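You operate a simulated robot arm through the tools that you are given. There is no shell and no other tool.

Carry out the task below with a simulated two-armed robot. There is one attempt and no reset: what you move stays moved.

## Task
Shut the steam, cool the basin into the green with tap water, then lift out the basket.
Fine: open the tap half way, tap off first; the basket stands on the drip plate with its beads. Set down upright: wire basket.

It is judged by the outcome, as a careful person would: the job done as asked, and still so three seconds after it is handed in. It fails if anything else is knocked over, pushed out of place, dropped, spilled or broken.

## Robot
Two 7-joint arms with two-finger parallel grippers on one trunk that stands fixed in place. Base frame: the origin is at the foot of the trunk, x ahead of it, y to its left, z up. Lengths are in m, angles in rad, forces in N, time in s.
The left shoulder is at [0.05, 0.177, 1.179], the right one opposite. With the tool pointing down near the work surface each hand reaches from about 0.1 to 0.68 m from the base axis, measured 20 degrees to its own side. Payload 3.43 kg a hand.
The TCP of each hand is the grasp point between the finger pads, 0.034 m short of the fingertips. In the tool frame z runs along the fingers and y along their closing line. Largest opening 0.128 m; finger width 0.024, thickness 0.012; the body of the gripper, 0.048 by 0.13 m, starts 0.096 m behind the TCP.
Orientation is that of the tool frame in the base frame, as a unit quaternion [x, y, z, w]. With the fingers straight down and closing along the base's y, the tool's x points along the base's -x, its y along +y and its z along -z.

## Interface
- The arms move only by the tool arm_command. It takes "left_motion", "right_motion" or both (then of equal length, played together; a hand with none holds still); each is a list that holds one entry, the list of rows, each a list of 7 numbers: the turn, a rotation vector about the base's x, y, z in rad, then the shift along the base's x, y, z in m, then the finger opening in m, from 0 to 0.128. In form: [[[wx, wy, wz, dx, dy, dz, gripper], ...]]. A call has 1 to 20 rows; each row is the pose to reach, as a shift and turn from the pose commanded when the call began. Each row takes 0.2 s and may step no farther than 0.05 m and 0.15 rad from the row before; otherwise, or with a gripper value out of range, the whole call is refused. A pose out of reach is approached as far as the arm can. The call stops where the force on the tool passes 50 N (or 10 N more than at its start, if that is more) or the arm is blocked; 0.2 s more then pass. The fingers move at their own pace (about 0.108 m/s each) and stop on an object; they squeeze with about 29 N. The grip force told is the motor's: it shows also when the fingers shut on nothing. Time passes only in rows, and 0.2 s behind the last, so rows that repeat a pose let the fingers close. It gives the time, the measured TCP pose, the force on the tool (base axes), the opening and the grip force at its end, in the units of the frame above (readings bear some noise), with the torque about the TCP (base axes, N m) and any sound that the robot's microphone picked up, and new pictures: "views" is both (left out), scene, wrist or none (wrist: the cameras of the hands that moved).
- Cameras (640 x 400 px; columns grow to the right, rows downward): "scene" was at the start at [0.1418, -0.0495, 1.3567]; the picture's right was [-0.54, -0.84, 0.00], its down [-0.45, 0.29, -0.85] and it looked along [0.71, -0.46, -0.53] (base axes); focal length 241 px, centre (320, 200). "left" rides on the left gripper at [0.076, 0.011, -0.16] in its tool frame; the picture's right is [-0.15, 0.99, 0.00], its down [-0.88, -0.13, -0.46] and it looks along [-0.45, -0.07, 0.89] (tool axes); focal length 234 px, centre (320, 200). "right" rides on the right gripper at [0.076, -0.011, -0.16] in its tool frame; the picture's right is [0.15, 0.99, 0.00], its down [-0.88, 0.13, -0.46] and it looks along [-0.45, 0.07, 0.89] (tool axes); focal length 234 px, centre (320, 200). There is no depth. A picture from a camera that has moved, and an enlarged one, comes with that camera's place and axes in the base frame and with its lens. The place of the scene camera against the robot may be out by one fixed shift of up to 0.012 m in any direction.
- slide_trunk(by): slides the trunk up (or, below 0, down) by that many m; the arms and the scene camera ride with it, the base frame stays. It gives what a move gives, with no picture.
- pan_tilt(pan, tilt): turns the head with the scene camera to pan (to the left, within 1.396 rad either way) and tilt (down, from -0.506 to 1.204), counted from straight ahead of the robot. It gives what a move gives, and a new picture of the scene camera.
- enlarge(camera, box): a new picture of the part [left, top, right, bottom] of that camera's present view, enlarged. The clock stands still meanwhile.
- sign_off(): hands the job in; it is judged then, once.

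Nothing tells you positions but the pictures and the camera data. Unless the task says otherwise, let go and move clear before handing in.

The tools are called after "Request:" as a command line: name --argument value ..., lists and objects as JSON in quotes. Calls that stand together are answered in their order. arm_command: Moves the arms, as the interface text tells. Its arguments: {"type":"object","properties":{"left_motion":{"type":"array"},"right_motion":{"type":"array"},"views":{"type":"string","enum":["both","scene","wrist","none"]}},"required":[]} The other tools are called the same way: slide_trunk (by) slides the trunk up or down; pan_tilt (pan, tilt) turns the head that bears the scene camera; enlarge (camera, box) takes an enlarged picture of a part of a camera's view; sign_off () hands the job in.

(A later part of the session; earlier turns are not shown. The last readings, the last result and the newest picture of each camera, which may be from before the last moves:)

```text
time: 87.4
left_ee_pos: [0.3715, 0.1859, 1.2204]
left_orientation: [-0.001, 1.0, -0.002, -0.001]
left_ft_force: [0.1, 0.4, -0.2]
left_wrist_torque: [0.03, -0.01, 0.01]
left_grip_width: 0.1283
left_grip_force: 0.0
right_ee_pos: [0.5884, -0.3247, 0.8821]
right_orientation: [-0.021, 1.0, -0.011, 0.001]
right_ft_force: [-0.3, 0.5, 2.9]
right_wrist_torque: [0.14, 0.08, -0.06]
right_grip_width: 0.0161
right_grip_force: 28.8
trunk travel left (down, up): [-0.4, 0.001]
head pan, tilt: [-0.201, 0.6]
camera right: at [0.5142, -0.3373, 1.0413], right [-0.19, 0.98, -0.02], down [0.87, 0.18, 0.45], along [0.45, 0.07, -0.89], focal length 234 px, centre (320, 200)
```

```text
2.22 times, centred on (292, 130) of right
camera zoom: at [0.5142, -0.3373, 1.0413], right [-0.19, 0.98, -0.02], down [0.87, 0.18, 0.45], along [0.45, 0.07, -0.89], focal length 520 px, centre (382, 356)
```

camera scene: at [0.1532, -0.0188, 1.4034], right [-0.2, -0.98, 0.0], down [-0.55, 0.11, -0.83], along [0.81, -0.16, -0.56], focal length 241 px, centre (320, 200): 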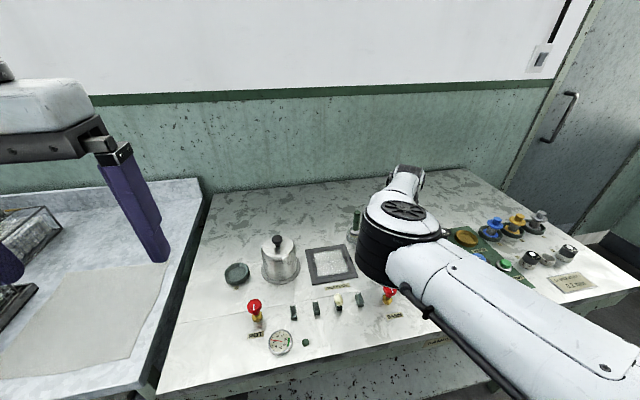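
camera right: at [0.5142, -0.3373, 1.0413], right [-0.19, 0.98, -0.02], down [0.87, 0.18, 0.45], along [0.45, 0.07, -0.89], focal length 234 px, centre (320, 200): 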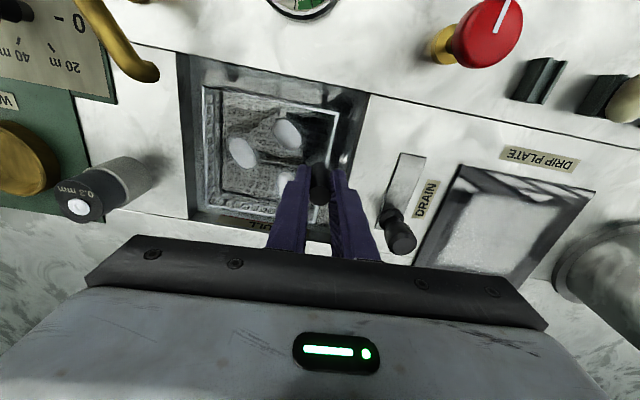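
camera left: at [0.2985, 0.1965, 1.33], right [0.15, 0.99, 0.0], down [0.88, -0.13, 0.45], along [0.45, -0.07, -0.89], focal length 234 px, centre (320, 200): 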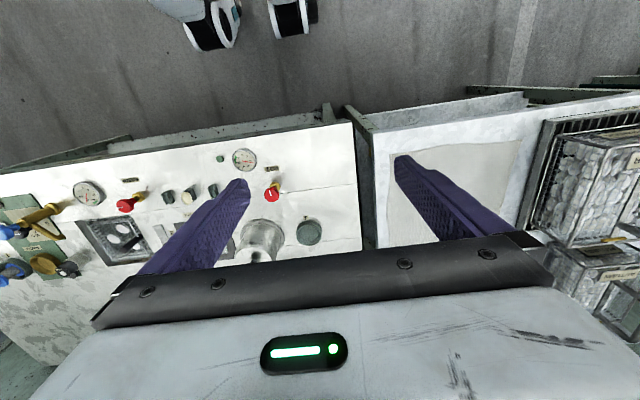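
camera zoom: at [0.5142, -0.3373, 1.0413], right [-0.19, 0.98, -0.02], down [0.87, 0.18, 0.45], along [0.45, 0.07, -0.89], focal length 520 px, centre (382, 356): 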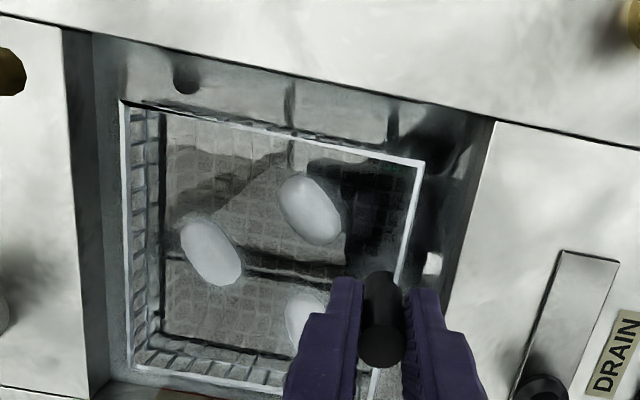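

Gripped at 16 mm. I'll lift slowly, drifting slightly away from the spout.

Request:
arm_command --right_motion '[[[0, 0, 0, 0, 0, 0.008, 0.005], [0, 0, 0, 0.002, 0.003, 0.016, 0.005], [0, 0, 0, 0.004, 0.006, 0.024, 0.005], [0, 0, 0, 0.005, 0.009, 0.032, 0.005], [0, 0, 0, 0.005, 0.01, 0.04, 0.005]]]'

Request:
enlarge --camera "right" --box '[150, 20, 406, 220]'

Request:
enlarge --camera "scene" --box '[340, 210, 500, 310]'

```text
time: 88.6
left_ee_pos: [0.3726, 0.185, 1.2222]
left_orientation: [0.0, 1.0, -0.001, 0.0]
left_ft_force: [0.3, -0.4, -0.2]
left_wrist_torque: [0.0, -0.01, 0.02]
left_grip_width: 0.1277
left_grip_force: 0.0
right_ee_pos: [0.5943, -0.3159, 0.9222]
right_orientation: [-0.019, 1.0, -0.011, 0.0]
right_ft_force: [0.0, 0.5, -1.6]
right_wrist_torque: [0.05, 0.02, 0.02]
right_grip_width: 0.0162
right_grip_force: 28.7
trunk travel left (down, up): [-0.4, 0.001]
head pan, tilt: [-0.201, 0.6]
camera scene: at [0.1532, -0.0189, 1.4034], right [-0.2, -0.98, 0.0], down [-0.55, 0.11, -0.83], along [0.81, -0.16, -0.56], focal length 241 px, centre (320, 200)
camera right: at [0.5194, -0.3278, 1.0816], right [-0.19, 0.98, -0.02], down [0.87, 0.18, 0.45], along [0.45, 0.06, -0.89], focal length 234 px, centre (320, 200)
```

scene: 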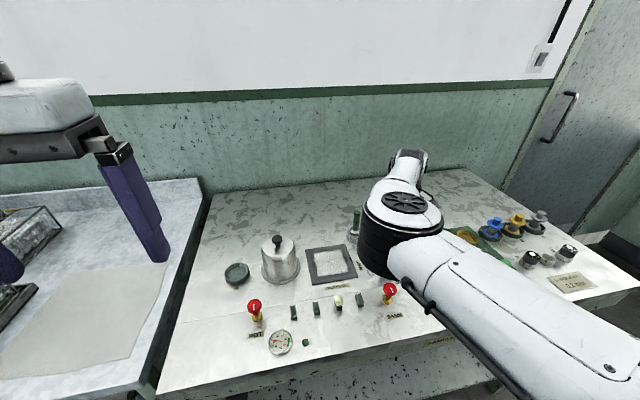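
right: 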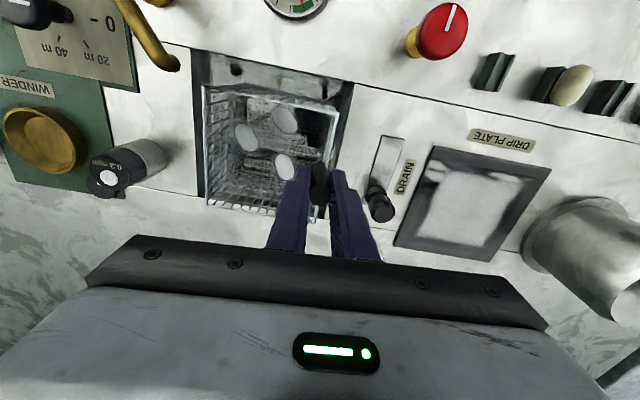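

```text
2.00 times, centred on (278, 120) of right
camera zoom: at [0.5194, -0.3278, 1.0816], right [-0.19, 0.98, -0.02], down [0.87, 0.18, 0.45], along [0.45, 0.06, -0.89], focal length 468 px, centre (404, 360)
```

zoom: 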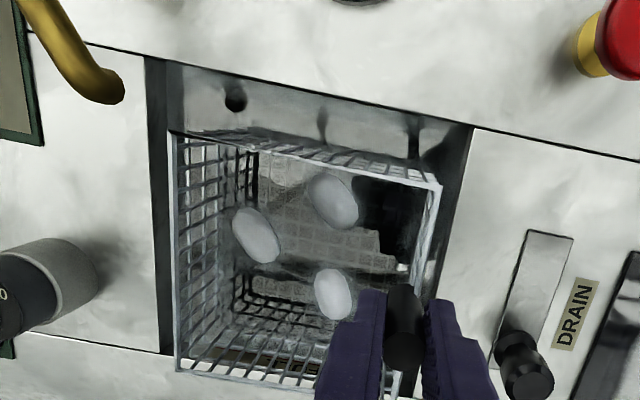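

```text
4.00 times, centred on (420, 260) of scene
camera zoom: at [0.1532, -0.0189, 1.4034], right [-0.2, -0.98, 0.0], down [-0.55, 0.11, -0.83], along [0.81, -0.16, -0.56], focal length 966 px, centre (-80, -40)
```

zoom: 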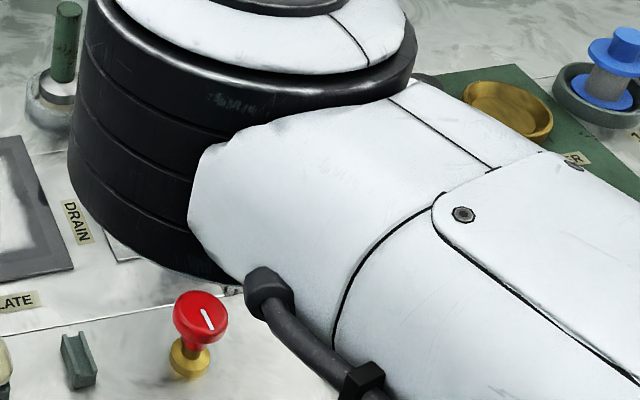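

The basket is up with its three beads and clear of the spout. I'll continue straight up to carrying height.

Request:
arm_command --right_motion '[[[0, 0, 0, 0.002, 0.003, 0.015, 0.005], [0, 0, 0, 0.004, 0.006, 0.03, 0.005], [0, 0, 0, 0.004, 0.008, 0.05, 0.005], [0, 0, 0, 0.004, 0.008, 0.07, 0.005], [0, 0, 0, 0.004, 0.008, 0.09, 0.005], [0, 0, 0, 0.004, 0.008, 0.11, 0.005], [0, 0, 0, 0.004, 0.008, 0.13, 0.005], [0, 0, 0, 0.004, 0.008, 0.148, 0.005], [0, 0, 0, 0.004, 0.008, 0.148, 0.005]]]'

Request:
enlarge --camera "right" --box '[150, 20, 406, 220]'

Request:
enlarge --camera "scene" --box '[340, 210, 500, 310]'

```text
time: 90.6
left_ee_pos: [0.3722, 0.185, 1.2213]
left_orientation: [-0.001, 1.0, -0.002, 0.0]
left_ft_force: [-0.5, 0.5, 0.6]
left_wrist_torque: [-0.01, -0.03, 0.0]
left_grip_width: 0.1281
left_grip_force: 0.1
right_ee_pos: [0.5981, -0.3075, 1.0722]
right_orientation: [-0.021, 1.0, -0.011, 0.0]
right_ft_force: [0.3, 0.4, -1.1]
right_wrist_torque: [0.05, -0.01, 0.03]
right_grip_width: 0.0161
right_grip_force: 29.1
trunk travel left (down, up): [-0.4, 0.001]
head pan, tilt: [-0.201, 0.6]
camera scene: at [0.1534, -0.0189, 1.4034], right [-0.2, -0.98, 0.0], down [-0.55, 0.11, -0.82], along [0.81, -0.16, -0.57], focal length 241 px, centre (320, 200)
camera right: at [0.5239, -0.3187, 1.23], right [-0.19, 0.98, -0.02], down [0.87, 0.18, 0.45], along [0.45, 0.07, -0.89], focal length 234 px, centre (320, 200)
```

scene: 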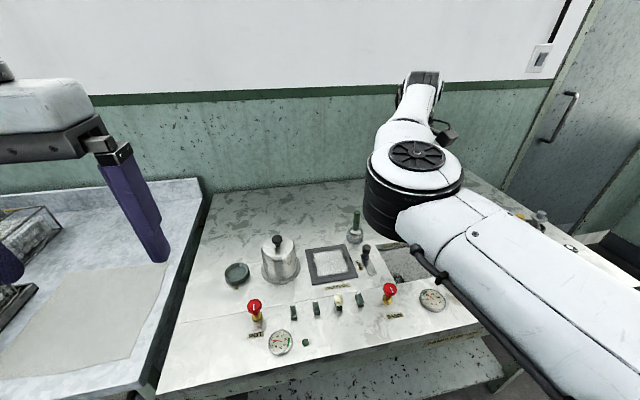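
right: 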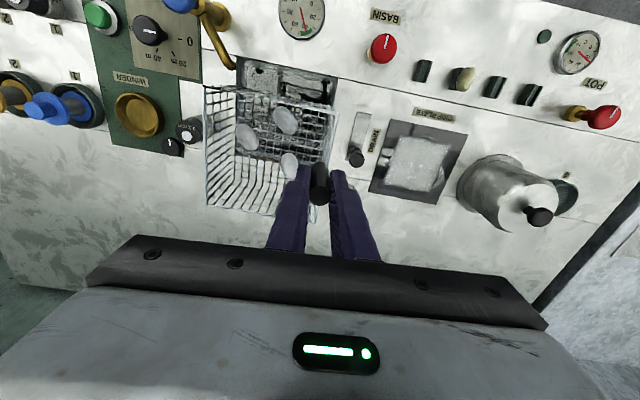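

```text
2.00 times, centred on (278, 120) of right
camera zoom: at [0.5239, -0.3187, 1.23], right [-0.19, 0.98, -0.02], down [0.87, 0.18, 0.45], along [0.45, 0.07, -0.89], focal length 468 px, centre (404, 360)
```

zoom: 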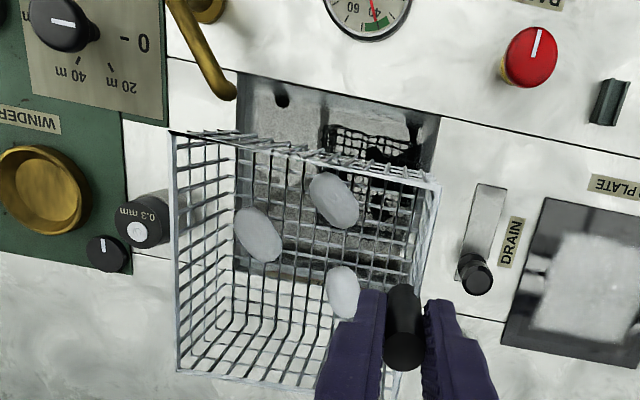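

```text
4.00 times, centred on (420, 260) of scene
camera zoom: at [0.1534, -0.0189, 1.4034], right [-0.2, -0.98, 0.0], down [-0.55, 0.11, -0.82], along [0.81, -0.16, -0.57], focal length 966 px, centre (-80, -40)
```

zoom: 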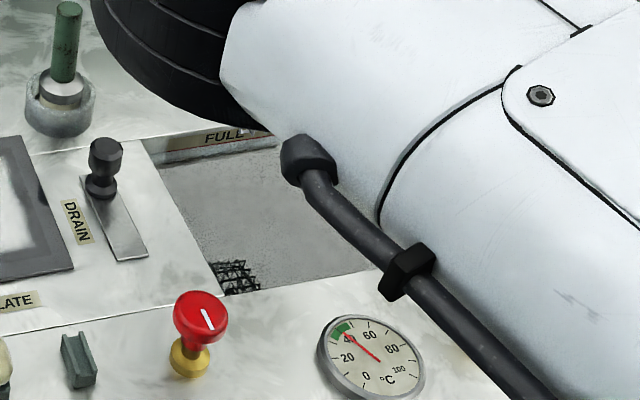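

The basket hangs level with its beads, and the gauge is still in the green. To turn it clear of the green-handled flask, I'll shift to (0.57, -0.335) and rotate there first.

Request:
arm_command --right_motion '[[[0, 0, 0, -0.01, -0.009, 0, 0.005], [0, 0, 0, -0.02, -0.018, 0, 0.005], [0, 0, 0, -0.028, -0.0275, 0, 0.005], [0, 0, 0.1, -0.028, -0.0275, 0, 0.005], [0, 0, 0.2, -0.028, -0.0275, 0, 0.005], [0, 0, 0.3, -0.028, -0.0275, 0, 0.005], [0, 0, 0.4, -0.028, -0.0275, 0, 0.005], [0, 0, 0.5, -0.028, -0.0275, 0, 0.005], [0, 0, 0.6, -0.028, -0.0275, 0, 0.005], [0, 0, 0.7, -0.028, -0.0275, 0, 0.005], [0, 0, 0.8, -0.028, -0.0275, 0, 0.005]]]'

```text
time: 93.0
left_ee_pos: [0.3719, 0.185, 1.2217]
left_orientation: [-0.001, 1.0, -0.001, -0.001]
left_ft_force: [0.1, 0.6, -0.7]
left_wrist_torque: [-0.01, 0.0, -0.03]
left_grip_width: 0.1281
left_grip_force: 0.1
right_ee_pos: [0.5689, -0.3405, 1.07]
right_orientation: [-0.404, 0.914, -0.011, 0.005]
right_ft_force: [0.8, -0.7, -2.1]
right_wrist_torque: [0.04, 0.06, 0.01]
right_grip_width: 0.0158
right_grip_force: 29.0
trunk travel left (down, up): [-0.4, 0.001]
head pan, tilt: [-0.201, 0.6]
camera scene: at [0.1533, -0.019, 1.4034], right [-0.2, -0.98, 0.0], down [-0.55, 0.11, -0.82], along [0.81, -0.16, -0.57], focal length 241 px, centre (320, 200)
camera right: at [0.5246, -0.4028, 1.2291], right [-0.83, 0.56, -0.02], down [0.49, 0.75, 0.45], along [0.27, 0.36, -0.89], focal length 234 px, centre (320, 200)
```

scene: 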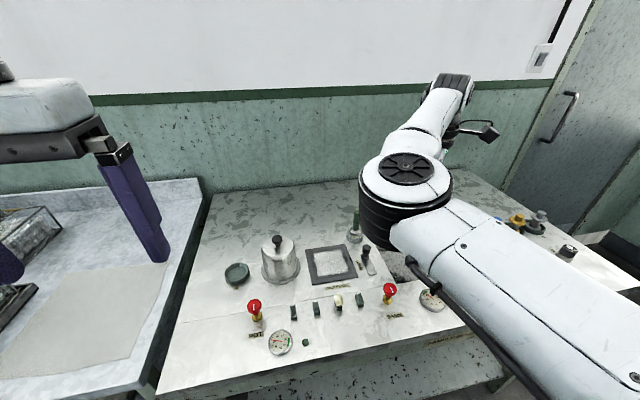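
right: 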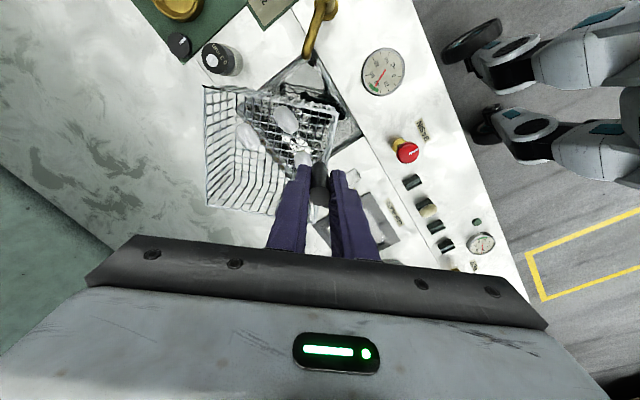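

Request:
arm_command --right_motion '[[[0, 0, 0.125, 0, 0, 0, 0.005], [0, 0, 0.25, 0, 0, 0, 0.005], [0, 0, 0.375, 0, 0, 0, 0.005], [0, 0, 0.5, 0, 0, 0, 0.005], [0, 0, 0.625, 0, 0, 0, 0.005], [0, 0, 0.75, 0, 0, 0, 0.005], [0, 0, 0.875, 0, 0, 0, 0.005], [0, 0, 1.0, 0, 0, 0, 0.005], [0, 0, 1.125, 0, 0, 0, 0.005], [0, 0, 1.25, 0, 0, 0, 0.005], [0, 0, 1.375, 0, 0, 0, 0.005], [0, 0, 1.5, 0, 0, 0, 0.005], [0, 0, 1.625, 0, 0, 0, 0.005], [0, 0, 1.75, 0, 0, 0, 0.005], [0, 0, 1.875, 0, 0, 0, 0.005], [0, 0, 2.0, 0, 0, 0, 0.005], [0, 0, 2.125, 0, 0, 0, 0.005], [0, 0, 2.25, 0, 0, 0, 0.005], [0, 0, 2.31, 0, 0, 0, 0.005]]]'

```text
time: 97.0
left_ee_pos: [0.3717, 0.1839, 1.2217]
left_orientation: [-0.001, 1.0, -0.001, -0.001]
left_ft_force: [0.6, -0.3, 0.3]
left_wrist_torque: [0.0, 0.0, 0.03]
left_grip_width: 0.1279
left_grip_force: 0.0
right_ee_pos: [0.5706, -0.3364, 1.0709]
right_orientation: [1.0, 0.005, 0.0, -0.012]
right_ft_force: [0.7, 0.1, -1.4]
right_wrist_torque: [-0.05, 0.03, 0.01]
right_grip_width: 0.0161
right_grip_force: 29.4
trunk travel left (down, up): [-0.4, 0.001]
head pan, tilt: [-0.201, 0.6]
camera scene: at [0.1533, -0.0189, 1.4034], right [-0.2, -0.98, 0.0], down [-0.55, 0.11, -0.82], along [0.81, -0.16, -0.57], focal length 241 px, centre (320, 200)
camera right: at [0.6468, -0.3283, 1.2294], right [0.16, -0.99, -0.02], down [-0.88, -0.15, 0.45], along [-0.45, -0.05, -0.89], focal length 234 px, centre (320, 200)
```

scene: 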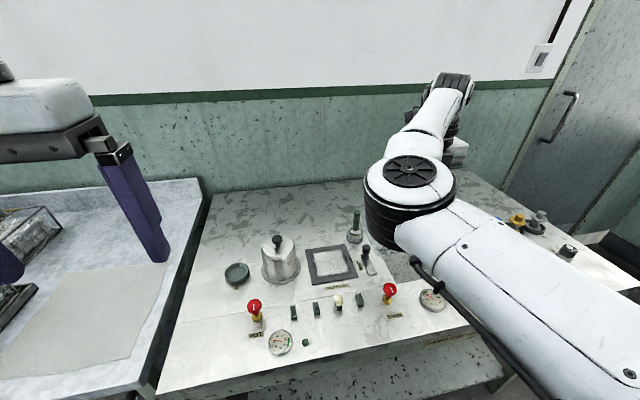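
right: 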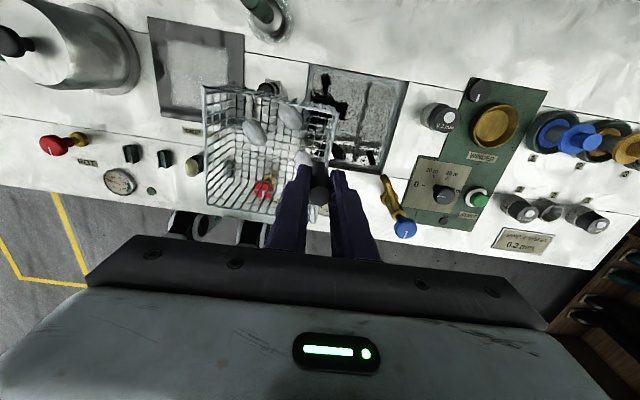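

The basket is turned, with its body on the +y side of the hand. Next I'll carry it over the drip plate.

Request:
arm_command --right_motion '[[[0, 0, 0, 0.012, 0.015, 0, 0.005], [0, 0, 0, 0.024, 0.035, 0, 0.005], [0, 0, 0, 0.036, 0.055, 0, 0.005], [0, 0, 0, 0.044, 0.075, 0, 0.005], [0, 0, 0, 0.05, 0.095, 0, 0.005], [0, 0, 0, 0.051, 0.115, 0, 0.005], [0, 0, 0, 0.051, 0.132, 0, 0.005], [0, 0, 0, 0.051, 0.144, 0, 0.005], [0, 0, 0, 0.051, 0.144, 0, 0.005]]]'

Request:
enlarge --camera "scene" --box '[260, 180, 452, 300]'

Request:
enlarge --camera "right" --box '[160, 50, 416, 210]'

```text
time: 99.0
left_ee_pos: [0.3723, 0.1838, 1.2216]
left_orientation: [-0.001, 1.0, 0.0, -0.001]
left_ft_force: [-0.9, -0.4, -0.9]
left_wrist_torque: [0.01, 0.02, 0.01]
left_grip_width: 0.128
left_grip_force: 0.1
right_ee_pos: [0.6229, -0.2034, 1.0738]
right_orientation: [1.0, -0.007, 0.002, -0.011]
right_ft_force: [-1.0, 0.9, -0.8]
right_wrist_torque: [-0.06, 0.02, 0.0]
right_grip_width: 0.0162
right_grip_force: 29.5
trunk travel left (down, up): [-0.4, 0.001]
head pan, tilt: [-0.201, 0.6]
camera scene: at [0.1534, -0.0189, 1.4034], right [-0.2, -0.98, 0.0], down [-0.55, 0.11, -0.82], along [0.81, -0.16, -0.57], focal length 241 px, centre (320, 200)
camera right: at [0.6988, -0.1979, 1.2324], right [0.13, -0.99, -0.02], down [-0.88, -0.13, 0.45], along [-0.45, -0.04, -0.89], focal length 234 px, centre (320, 200)
```

scene: 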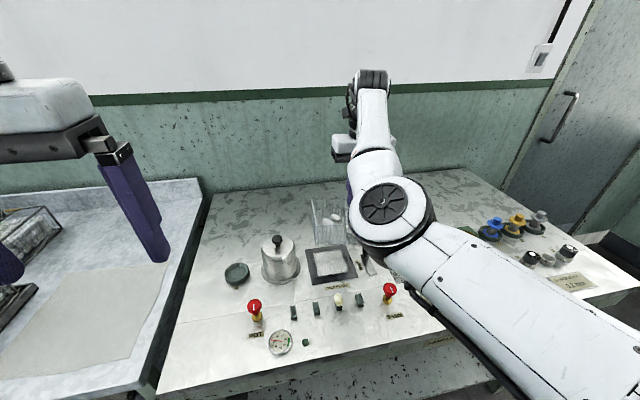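
right: 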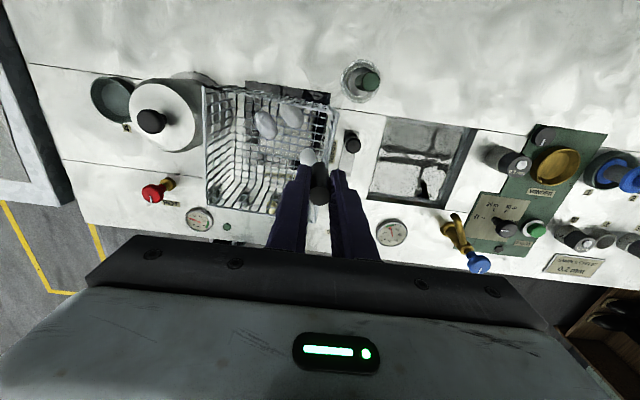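

```text
3.33 times, centred on (356, 240) of scene
camera zoom: at [0.1534, -0.0189, 1.4034], right [-0.2, -0.98, 0.0], down [-0.55, 0.11, -0.82], along [0.81, -0.16, -0.57], focal length 805 px, centre (200, 67)
```

zoom: 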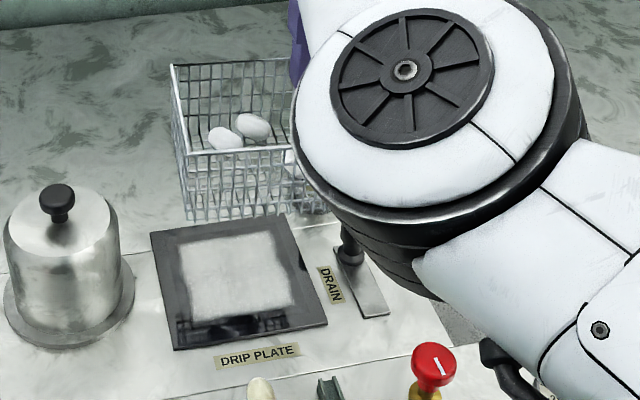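

```text
2.50 times, centred on (288, 130) of right
camera zoom: at [0.6988, -0.1979, 1.2324], right [0.13, -0.99, -0.02], down [-0.88, -0.13, 0.45], along [-0.45, -0.04, -0.89], focal length 585 px, centre (400, 375)
```

zoom: 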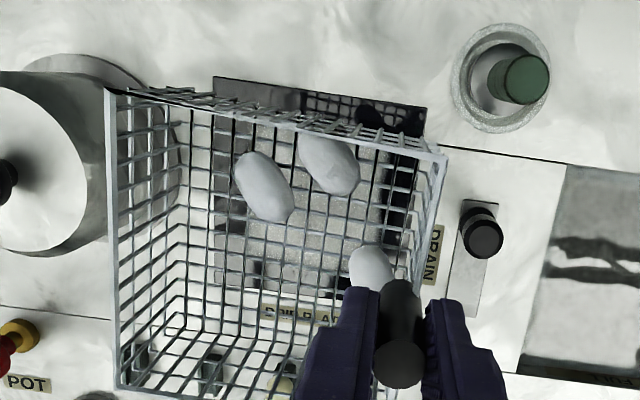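

The basket is over the plate, about 1 cm short in y. I'll correct that and start lowering.

Request:
arm_command --right_motion '[[[0, 0, 0, -0.001, 0.006, -0.01, 0.005], [0, 0, 0, -0.002, 0.01, -0.025, 0.005], [0, 0, 0, -0.002, 0.01, -0.04, 0.005], [0, 0, 0, -0.002, 0.01, -0.055, 0.005], [0, 0, 0, -0.002, 0.01, -0.06, 0.005], [0, 0, 0, -0.002, 0.01, -0.06, 0.005]]]'

Request:
enlarge --camera "scene" --box '[260, 180, 452, 300]'

Request:
enlarge --camera "right" --box '[160, 50, 416, 210]'

```text
time: 100.4
left_ee_pos: [0.3725, 0.1845, 1.222]
left_orientation: [-0.001, 1.0, -0.002, 0.001]
left_ft_force: [-0.5, -0.2, -1.0]
left_wrist_torque: [-0.01, -0.03, -0.03]
left_grip_width: 0.1279
left_grip_force: 0.0
right_ee_pos: [0.6229, -0.2006, 1.015]
right_orientation: [1.0, -0.011, 0.005, -0.009]
right_ft_force: [-0.4, 0.2, -1.5]
right_wrist_torque: [-0.05, 0.02, -0.02]
right_grip_width: 0.016
right_grip_force: 29.0
trunk travel left (down, up): [-0.4, 0.001]
head pan, tilt: [-0.201, 0.6]
camera scene: at [0.1534, -0.0189, 1.4034], right [-0.2, -0.98, 0.0], down [-0.55, 0.11, -0.82], along [0.81, -0.16, -0.57], focal length 241 px, centre (320, 200)
camera right: at [0.698, -0.1942, 1.1753], right [0.13, -0.99, -0.02], down [-0.89, -0.12, 0.44], along [-0.44, -0.04, -0.9], focal length 234 px, centre (320, 200)
```

scene: 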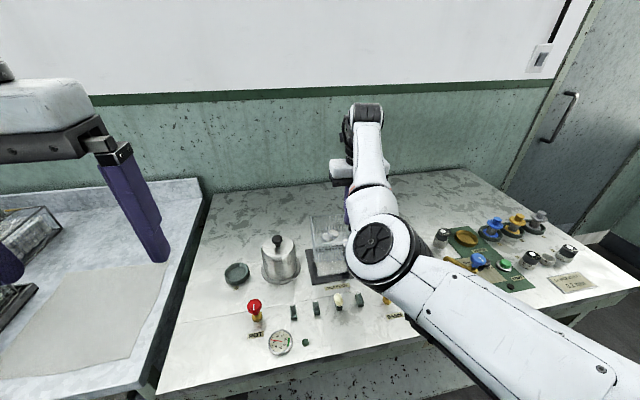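
right: 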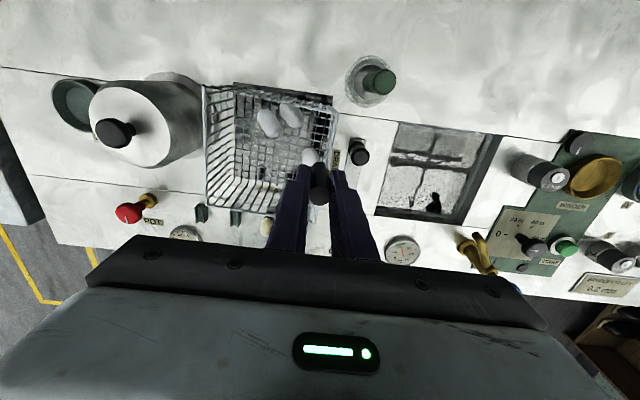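

```text
3.33 times, centred on (356, 240) of scene
camera zoom: at [0.1534, -0.0189, 1.4034], right [-0.2, -0.98, 0.0], down [-0.55, 0.11, -0.82], along [0.81, -0.16, -0.57], focal length 805 px, centre (200, 67)
```

zoom: 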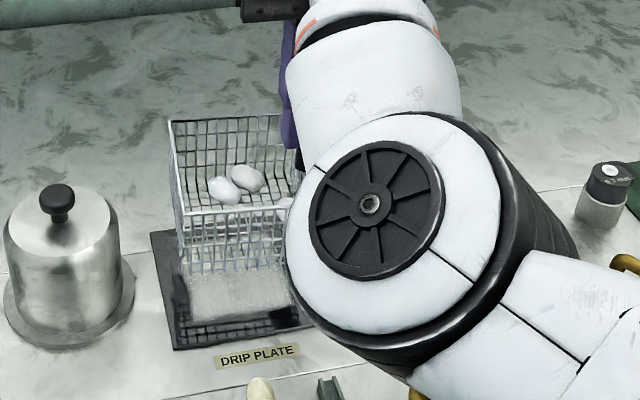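

```text
2.50 times, centred on (288, 130) of right
camera zoom: at [0.698, -0.1942, 1.1753], right [0.13, -0.99, -0.02], down [-0.89, -0.12, 0.44], along [-0.44, -0.04, -0.9], focal length 585 px, centre (400, 375)
```

zoom: 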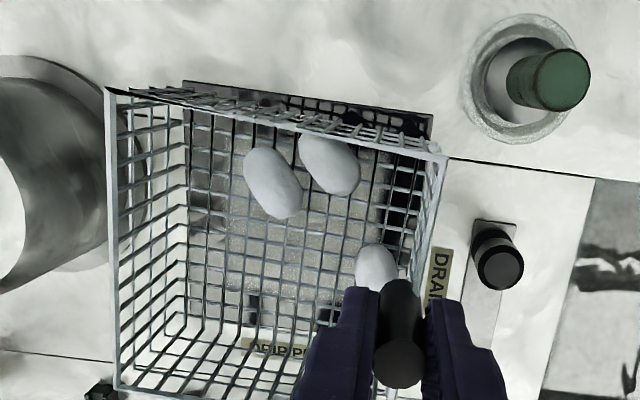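

Request:
arm_command --right_motion '[[[0, 0, 0, -0.001, 0.005, -0.007, 0.005], [0, 0, 0, -0.002, 0.009, -0.014, 0.005], [0, 0, 0, -0.003, 0.01, -0.02, 0.005], [0, 0, 0, -0.003, 0.01, -0.02, 0.005]]]'

Request:
enlarge --camera "scene" --box '[290, 200, 386, 300]'

Request:
enlarge --camera "right" --box '[160, 50, 416, 210]'

```text
time: 101.4
left_ee_pos: [0.3715, 0.1843, 1.2207]
left_orientation: [-0.001, 1.0, -0.001, 0.0]
left_ft_force: [0.1, 0.7, 0.2]
left_wrist_torque: [-0.04, -0.01, 0.02]
left_grip_width: 0.1281
left_grip_force: 0.1
right_ee_pos: [0.622, -0.1943, 0.9972]
right_orientation: [1.0, -0.013, 0.006, -0.009]
right_ft_force: [0.5, 0.4, -1.8]
right_wrist_torque: [-0.06, -0.01, 0.02]
right_grip_width: 0.0158
right_grip_force: 28.9
trunk travel left (down, up): [-0.4, 0.001]
head pan, tilt: [-0.201, 0.6]
camera scene: at [0.1533, -0.0189, 1.4034], right [-0.2, -0.98, 0.0], down [-0.55, 0.11, -0.83], along [0.81, -0.16, -0.56], focal length 241 px, centre (320, 200)
camera right: at [0.6959, -0.1876, 1.1572], right [0.12, -0.99, -0.01], down [-0.89, -0.11, 0.44], along [-0.44, -0.04, -0.9], focal length 234 px, centre (320, 200)
```

scene: 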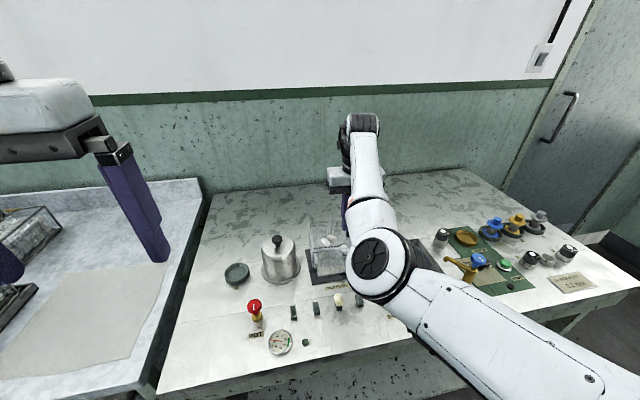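
right: 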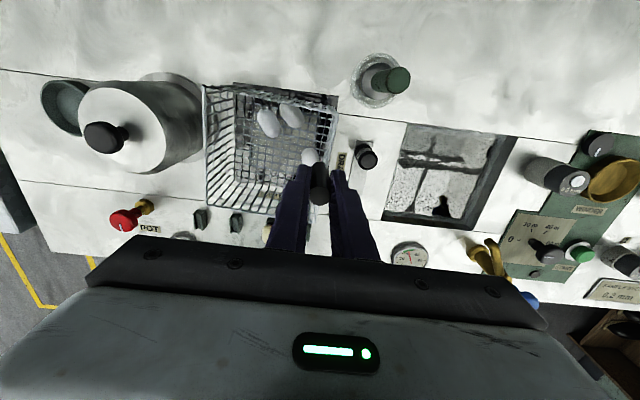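

```text
4.00 times, centred on (338, 250) of scene
camera zoom: at [0.1533, -0.0189, 1.4034], right [-0.2, -0.98, 0.0], down [-0.55, 0.11, -0.83], along [0.81, -0.16, -0.56], focal length 966 px, centre (248, 0)
```

zoom: 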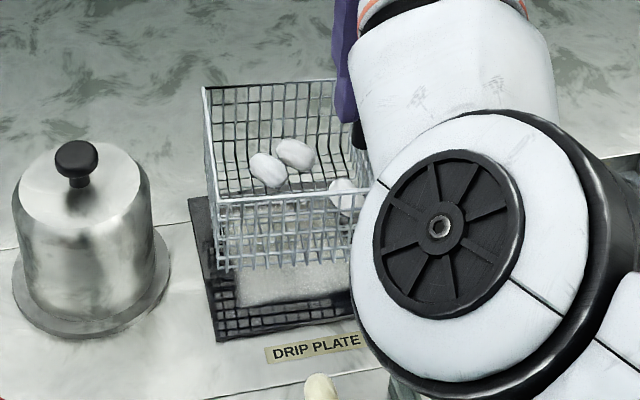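

```text
2.50 times, centred on (288, 130) of right
camera zoom: at [0.6959, -0.1876, 1.1572], right [0.12, -0.99, -0.01], down [-0.89, -0.11, 0.44], along [-0.44, -0.04, -0.9], focal length 585 px, centre (400, 375)
```

zoom: 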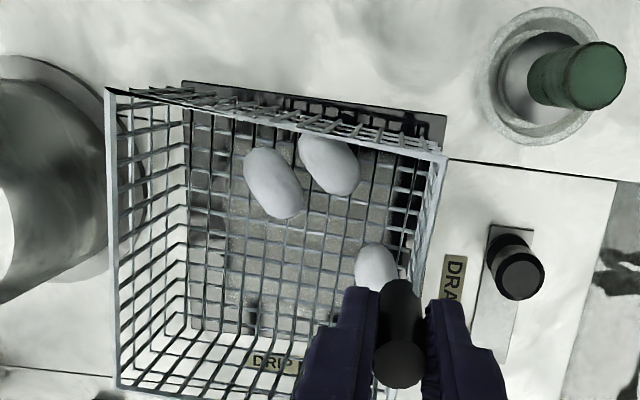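

The basket is centred over the plate. I'll lower straight down in small steps, watching for contact.

Request:
arm_command --right_motion '[[[0, 0, 0, 0, 0, -0.006, 0.005], [0, 0, 0, 0, 0.001, -0.012, 0.005], [0, 0, 0, 0, 0.002, -0.018, 0.005], [0, 0, 0, 0, 0.002, -0.018, 0.005]]]' --views "none"

Request:
enlarge --camera "scene" --box '[290, 200, 386, 300]'

```text
time: 102.4
left_ee_pos: [0.3728, 0.1846, 1.2212]
left_orientation: [0.0, 1.0, -0.001, 0.0]
left_ft_force: [0.5, -0.3, 0.4]
left_wrist_torque: [-0.04, 0.01, 0.01]
left_grip_width: 0.1277
left_grip_force: 0.0
right_ee_pos: [0.6216, -0.1929, 0.9794]
right_orientation: [1.0, -0.014, 0.008, -0.007]
right_ft_force: [0.0, -0.3, -1.2]
right_wrist_torque: [-0.06, 0.0, 0.02]
right_grip_width: 0.0158
right_grip_force: 28.8
trunk travel left (down, up): [-0.4, 0.001]
head pan, tilt: [-0.201, 0.6]
```

```text
4.00 times, centred on (338, 250) of scene
camera zoom: at [0.1533, -0.0189, 1.4034], right [-0.2, -0.98, 0.0], down [-0.55, 0.11, -0.83], along [0.81, -0.16, -0.57], focal length 966 px, centre (248, 0)
```

zoom: 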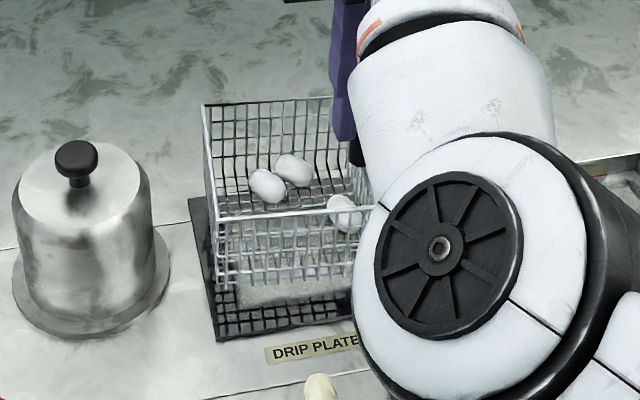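

Request:
arm_command --right_motion '[[[0, 0, 0, 0, 0, -0.006, 0.005], [0, 0, 0, 0, 0, -0.012, 0.005], [0, 0, 0, 0, 0, -0.018, 0.005], [0, 0, 0, 0, 0, -0.018, 0.005]]]' --views "none"

Request:
enlarge --camera "scene" --box '[290, 200, 386, 300]'

```text
time: 103.6
left_ee_pos: [0.371, 0.1835, 1.2198]
left_orientation: [0.0, 1.0, 0.0, 0.0]
left_ft_force: [-0.3, -0.8, 0.3]
left_wrist_torque: [-0.02, -0.03, 0.02]
left_grip_width: 0.1281
left_grip_force: 0.1
right_ee_pos: [0.623, -0.2002, 0.9622]
right_orientation: [1.0, -0.019, 0.009, -0.005]
right_ft_force: [0.6, 0.4, -0.6]
right_wrist_torque: [-0.07, 0.05, -0.01]
right_grip_width: 0.0159
right_grip_force: 28.7
trunk travel left (down, up): [-0.4, 0.001]
head pan, tilt: [-0.201, 0.6]
stopped in row 4 (right hand): the arm was blocked; the commanded pose is now the measured one
```

```text
4.00 times, centred on (338, 250) of scene
camera zoom: at [0.1534, -0.0192, 1.4034], right [-0.2, -0.98, 0.0], down [-0.55, 0.11, -0.82], along [0.81, -0.16, -0.57], focal length 966 px, centre (248, 0)
```

zoom: 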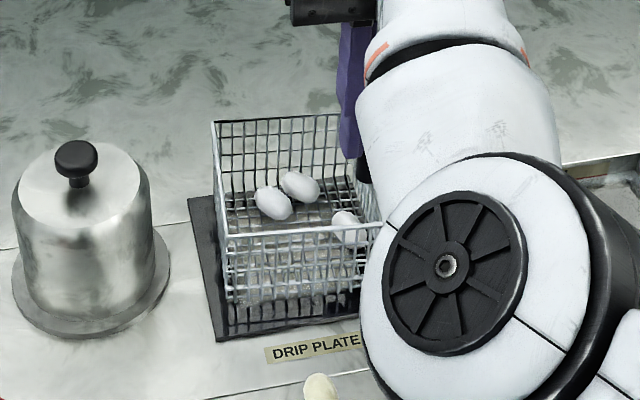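

The arm reported being blocked with almost no tool force, so something other than the basket may be touching. I'll look around before going on.

Request:
pan_tilt --pan -0.5 --tilt 0.75

Request:
enlarge --camera "left" --box '[0, 50, 320, 250]'

Request:
enlarge --camera "right" --box '[0, 0, 640, 400]'

```text
time: 104.4
left_ee_pos: [0.3723, 0.1845, 1.221]
left_orientation: [-0.001, 1.0, -0.001, 0.001]
left_ft_force: [-0.6, -0.4, -0.2]
left_wrist_torque: [0.05, -0.03, -0.03]
left_grip_width: 0.1282
left_grip_force: 0.1
right_ee_pos: [0.6229, -0.1991, 0.9627]
right_orientation: [1.0, -0.018, 0.009, -0.005]
right_ft_force: [0.1, 0.0, -1.1]
right_wrist_torque: [-0.11, 0.02, -0.02]
right_grip_width: 0.0161
right_grip_force: 28.9
trunk travel left (down, up): [-0.4, 0.001]
head pan, tilt: [-0.499, 0.75]
camera scene: at [0.1395, -0.0409, 1.3906], right [-0.48, -0.88, 0.0], down [-0.6, 0.33, -0.73], along [0.64, -0.35, -0.68], focal length 241 px, centre (320, 200)
```

scene: 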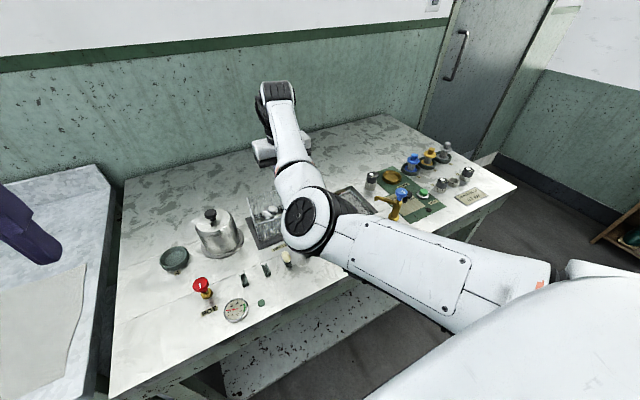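

```text
2.00 times, centred on (160, 150) of left
camera zoom: at [0.2967, 0.1954, 1.3809], right [0.15, 0.99, 0.0], down [0.88, -0.13, 0.46], along [0.45, -0.07, -0.89], focal length 468 px, centre (640, 300)
```

zoom: 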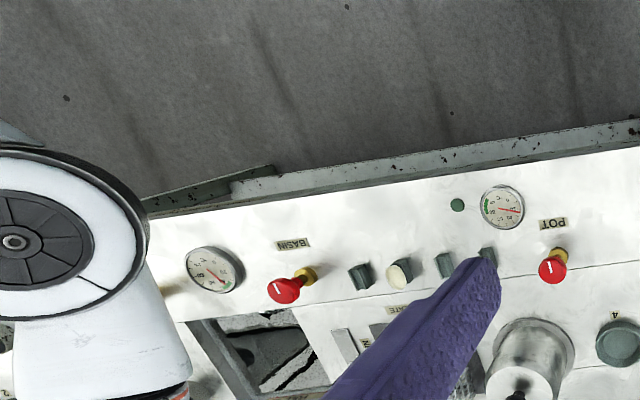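

```text
1.00 times, centred on (320, 200) of right (not enlarged: the box is as wide or as high as the picture)
camera zoom: at [0.6971, -0.1922, 1.1224], right [0.11, -0.99, -0.01], down [-0.89, -0.1, 0.44], along [-0.44, -0.04, -0.9], focal length 234 px, centre (320, 200)
```

zoom: 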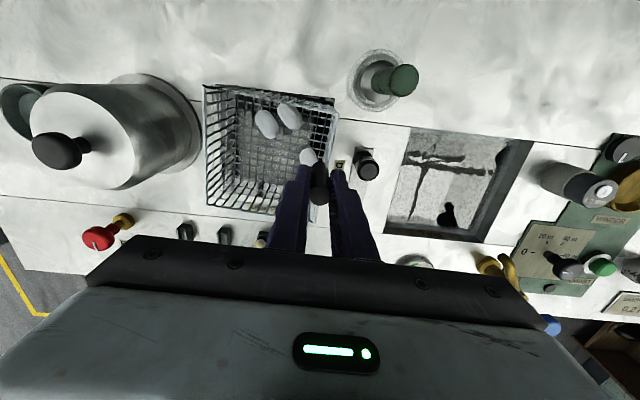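

Nothing is touching, so a joint limit simply stopped the descent. The trunk can lower the hand straight down instead, so I'll restore the y centring slightly higher first.

Request:
arm_command --right_motion '[[[0, 0, 0, 0, 0.001, 0.006, 0.005], [0, 0, 0, -0.001, 0.004, 0.012, 0.005], [0, 0, 0, -0.001, 0.006, 0.016, 0.005], [0, 0, 0, -0.001, 0.006, 0.016, 0.005]]]' --views "none"

Request:
pan_tilt --pan -0.2 --tilt 0.75

Request:
enlarge --camera "scene" --box '[270, 170, 366, 270]'

Request:
enlarge --camera "right" --box '[160, 50, 416, 210]'

```text
time: 105.4
left_ee_pos: [0.3718, 0.1852, 1.2229]
left_orientation: [-0.001, 1.0, 0.0, 0.0]
left_ft_force: [0.1, 0.7, 0.6]
left_wrist_torque: [0.01, -0.01, -0.02]
left_grip_width: 0.1282
left_grip_force: 0.0
right_ee_pos: [0.6221, -0.2098, 0.9747]
right_orientation: [1.0, -0.03, 0.006, -0.001]
right_ft_force: [0.7, 0.2, -0.9]
right_wrist_torque: [-0.03, 0.04, 0.04]
right_grip_width: 0.0162
right_grip_force: 28.7
trunk travel left (down, up): [-0.4, 0.001]
head pan, tilt: [-0.499, 0.75]
```

```text
time: 106.2
left_ee_pos: [0.3724, 0.1851, 1.2215]
left_orientation: [-0.001, 1.0, 0.0, 0.0]
left_ft_force: [0.1, 0.3, -0.2]
left_wrist_torque: [-0.01, -0.01, 0.0]
left_grip_width: 0.1282
left_grip_force: 0.1
right_ee_pos: [0.6231, -0.2085, 0.9766]
right_orientation: [1.0, -0.029, 0.008, -0.001]
right_ft_force: [0.1, 0.6, -0.9]
right_wrist_torque: [-0.07, 0.02, -0.01]
right_grip_width: 0.0161
right_grip_force: 29.1
trunk travel left (down, up): [-0.4, 0.001]
head pan, tilt: [-0.201, 0.75]
camera scene: at [0.1479, -0.0179, 1.3905], right [-0.2, -0.98, 0.0], down [-0.67, 0.14, -0.73], along [0.72, -0.15, -0.68], focal length 241 px, centre (320, 200)
```

scene: 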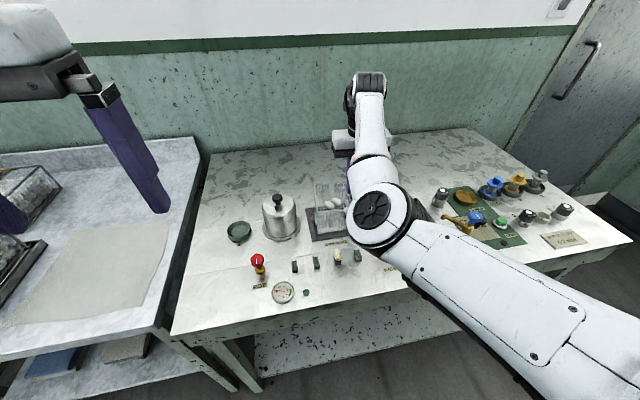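

```text
4.00 times, centred on (318, 220) of scene
camera zoom: at [0.1479, -0.0179, 1.3905], right [-0.2, -0.98, 0.0], down [-0.67, 0.14, -0.73], along [0.72, -0.15, -0.68], focal length 966 px, centre (328, 120)
```

zoom: 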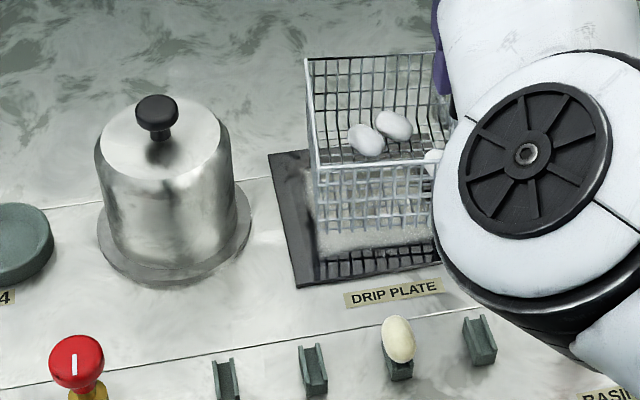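

```text
2.50 times, centred on (288, 130) of right
camera zoom: at [0.6974, -0.2027, 1.1375], right [0.09, -1.0, 0.0], down [-0.89, -0.08, 0.44], along [-0.44, -0.04, -0.9], focal length 585 px, centre (400, 375)
```

zoom: 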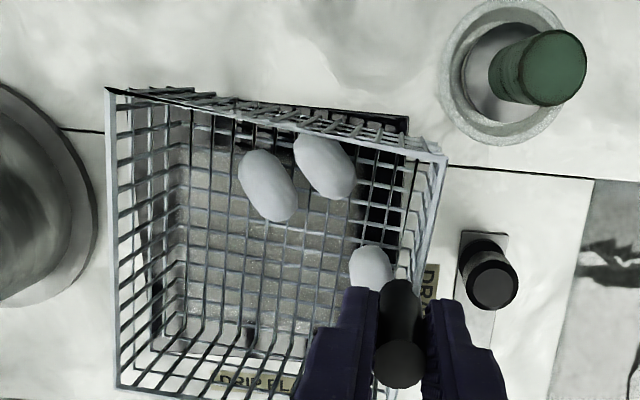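

The hand drifted in y instead of correcting. I'll command the correction again, with slightly more reach in x to relieve the arm.

Request:
arm_command --right_motion '[[[0, 0, -0.02, 0.001, 0.004, 0.003, 0.005], [0, 0, -0.04, 0.003, 0.008, 0.006, 0.005], [0, 0, -0.05, 0.004, 0.012, 0.008, 0.005], [0, 0, -0.05, 0.005, 0.016, 0.008, 0.005], [0, 0, -0.05, 0.005, 0.016, 0.008, 0.005]]]' --views "none"

```text
time: 107.4
left_ee_pos: [0.3718, 0.1858, 1.2207]
left_orientation: [-0.002, 1.0, -0.002, 0.0]
left_ft_force: [0.6, -0.2, -0.5]
left_wrist_torque: [0.02, -0.01, 0.01]
left_grip_width: 0.1278
left_grip_force: 0.0
right_ee_pos: [0.626, -0.1939, 0.9822]
right_orientation: [0.998, -0.056, 0.006, -0.001]
right_ft_force: [0.4, 0.4, -1.2]
right_wrist_torque: [-0.05, 0.03, 0.03]
right_grip_width: 0.0157
right_grip_force: 29.2
trunk travel left (down, up): [-0.4, 0.001]
head pan, tilt: [-0.201, 0.75]
```

Request:
arm_command --right_motion '[[[0, 0, 0.04, 0, 0, 0, 0.005], [0, 0, 0.08, 0, 0, 0, 0.005], [0, 0, 0.11, -0.001, 0, 0, 0.005], [0, 0, 0.11, -0.002, 0.001, 0, 0.005]]]'

Request:
enlarge --camera "right" --box '[160, 50, 416, 210]'

Request:
enlarge --camera "scene" --box '[270, 170, 366, 270]'

```text
time: 108.4
left_ee_pos: [0.3726, 0.1843, 1.2214]
left_orientation: [-0.001, 1.0, 0.0, 0.001]
left_ft_force: [0.0, 0.6, 0.1]
left_wrist_torque: [0.02, 0.0, 0.0]
left_grip_width: 0.128
left_grip_force: 0.0
right_ee_pos: [0.6288, -0.193, 0.9919]
right_orientation: [1.0, -0.001, 0.013, -0.006]
right_ft_force: [-0.3, -0.5, -1.2]
right_wrist_torque: [-0.06, 0.0, -0.02]
right_grip_width: 0.0159
right_grip_force: 28.9
trunk travel left (down, up): [-0.4, 0.001]
head pan, tilt: [-0.201, 0.75]
camera scene: at [0.1479, -0.0178, 1.3905], right [-0.2, -0.98, 0.0], down [-0.67, 0.14, -0.73], along [0.72, -0.15, -0.68], focal length 241 px, centre (320, 200)
camera right: at [0.7016, -0.1837, 1.1535], right [0.14, -0.99, -0.01], down [-0.89, -0.13, 0.43], along [-0.43, -0.06, -0.9], focal length 234 px, centre (320, 200)
```

scene: 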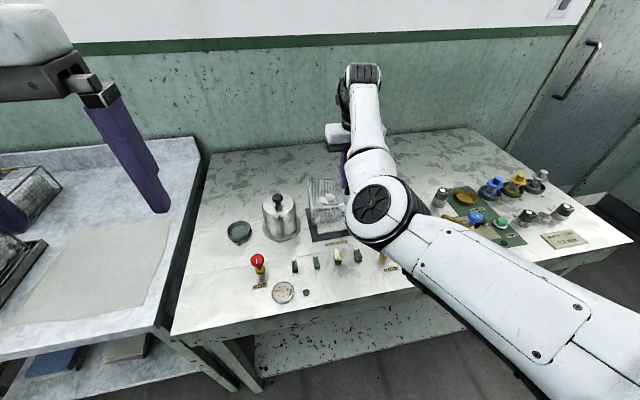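
right: 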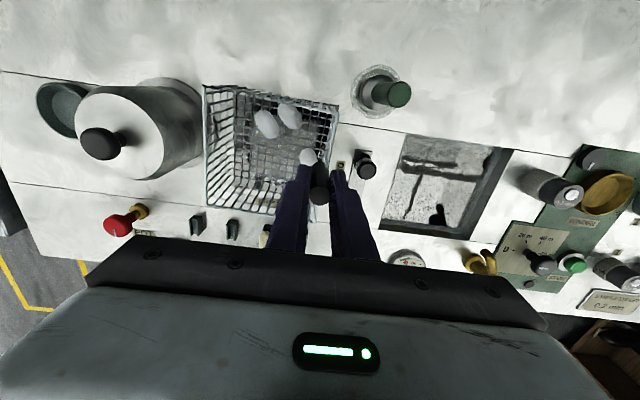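

```text
2.50 times, centred on (288, 130) of right
camera zoom: at [0.7016, -0.1837, 1.1535], right [0.14, -0.99, -0.01], down [-0.89, -0.13, 0.43], along [-0.43, -0.06, -0.9], focal length 585 px, centre (400, 375)
```

zoom: 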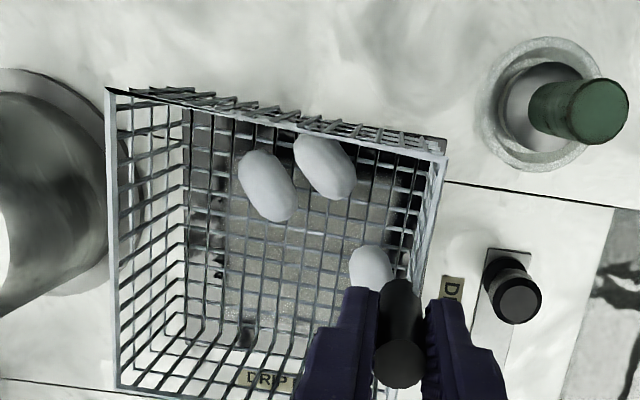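

```text
4.00 times, centred on (318, 220) of scene
camera zoom: at [0.1479, -0.0178, 1.3905], right [-0.2, -0.98, 0.0], down [-0.67, 0.14, -0.73], along [0.72, -0.15, -0.68], focal length 966 px, centre (328, 120)
```

zoom: 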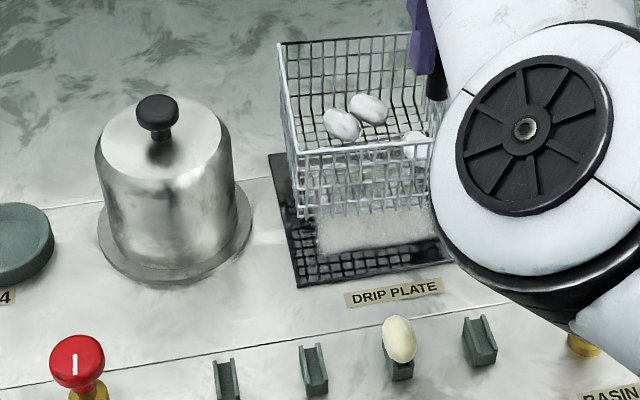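

The hand is now at (0.629, -0.193) and square to the plate, and the basket footprint is inside it. I'll lower with the trunk in small steps.

Request:
slide_trunk --by -0.025

Request:
enlarge --camera "scene" --box '[270, 170, 366, 270]'

```text
time: 109.1
left_ee_pos: [0.3713, 0.1849, 1.198]
left_orientation: [-0.001, 1.0, 0.0, 0.0]
left_ft_force: [0.2, -0.4, 0.3]
left_wrist_torque: [-0.02, -0.01, 0.02]
left_grip_width: 0.1279
left_grip_force: 0.1
right_ee_pos: [0.6276, -0.1921, 0.965]
right_orientation: [1.0, -0.001, 0.012, -0.002]
right_ft_force: [0.2, -0.1, -0.8]
right_wrist_torque: [-0.01, 0.02, -0.01]
right_grip_width: 0.0162
right_grip_force: 28.8
trunk travel left (down, up): [-0.375, 0.026]
head pan, tilt: [-0.201, 0.75]
```

```text
4.00 times, centred on (318, 220) of scene
camera zoom: at [0.1476, -0.0179, 1.3656], right [-0.2, -0.98, 0.0], down [-0.67, 0.14, -0.73], along [0.72, -0.15, -0.68], focal length 966 px, centre (328, 120)
```

zoom: 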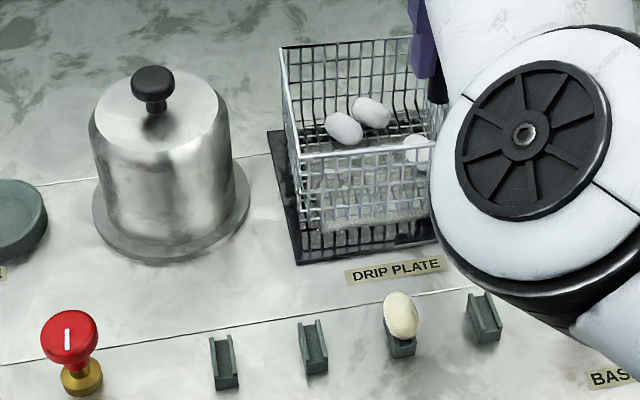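

Request:
slide_trunk --by -0.01

Request:
slide_trunk --by -0.006

Request:
enlarge --camera "scene" --box '[270, 170, 366, 270]'

```text
time: 109.7
left_ee_pos: [0.3694, 0.1853, 1.1875]
left_orientation: [-0.001, 1.0, 0.0, 0.0]
left_ft_force: [-0.3, 0.3, -0.1]
left_wrist_torque: [0.0, -0.01, 0.02]
left_grip_width: 0.128
left_grip_force: 0.1
right_ee_pos: [0.6286, -0.1932, 0.9584]
right_orientation: [1.0, -0.001, 0.016, 0.001]
right_ft_force: [7.6, -2.4, 25.9]
right_wrist_torque: [0.23, -0.17, -0.02]
right_grip_width: 0.0165
right_grip_force: 29.3
trunk travel left (down, up): [-0.365, 0.036]
head pan, tilt: [-0.201, 0.75]
```

```text
time: 110.2
left_ee_pos: [0.3689, 0.1858, 1.1817]
left_orientation: [0.0, 1.0, -0.001, 0.002]
left_ft_force: [-1.3, 0.3, 0.2]
left_wrist_torque: [0.0, 0.0, -0.01]
left_grip_width: 0.128
left_grip_force: 0.1
right_ee_pos: [0.6249, -0.1927, 0.9513]
right_orientation: [1.0, -0.001, 0.013, 0.0]
right_ft_force: [0.1, -1.3, 25.0]
right_wrist_torque: [-0.03, -0.05, 0.03]
right_grip_width: 0.0163
right_grip_force: 29.1
trunk travel left (down, up): [-0.359, 0.042]
head pan, tilt: [-0.201, 0.75]
```

```text
4.00 times, centred on (318, 220) of scene
camera zoom: at [0.145, -0.0171, 1.35], right [-0.2, -0.98, 0.0], down [-0.67, 0.14, -0.73], along [0.72, -0.15, -0.68], focal length 966 px, centre (328, 120)
```

zoom: 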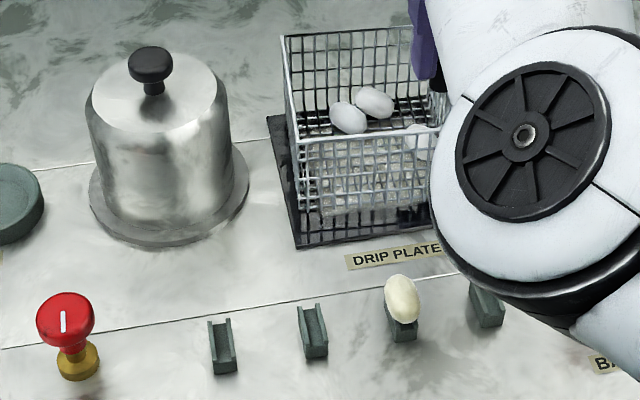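

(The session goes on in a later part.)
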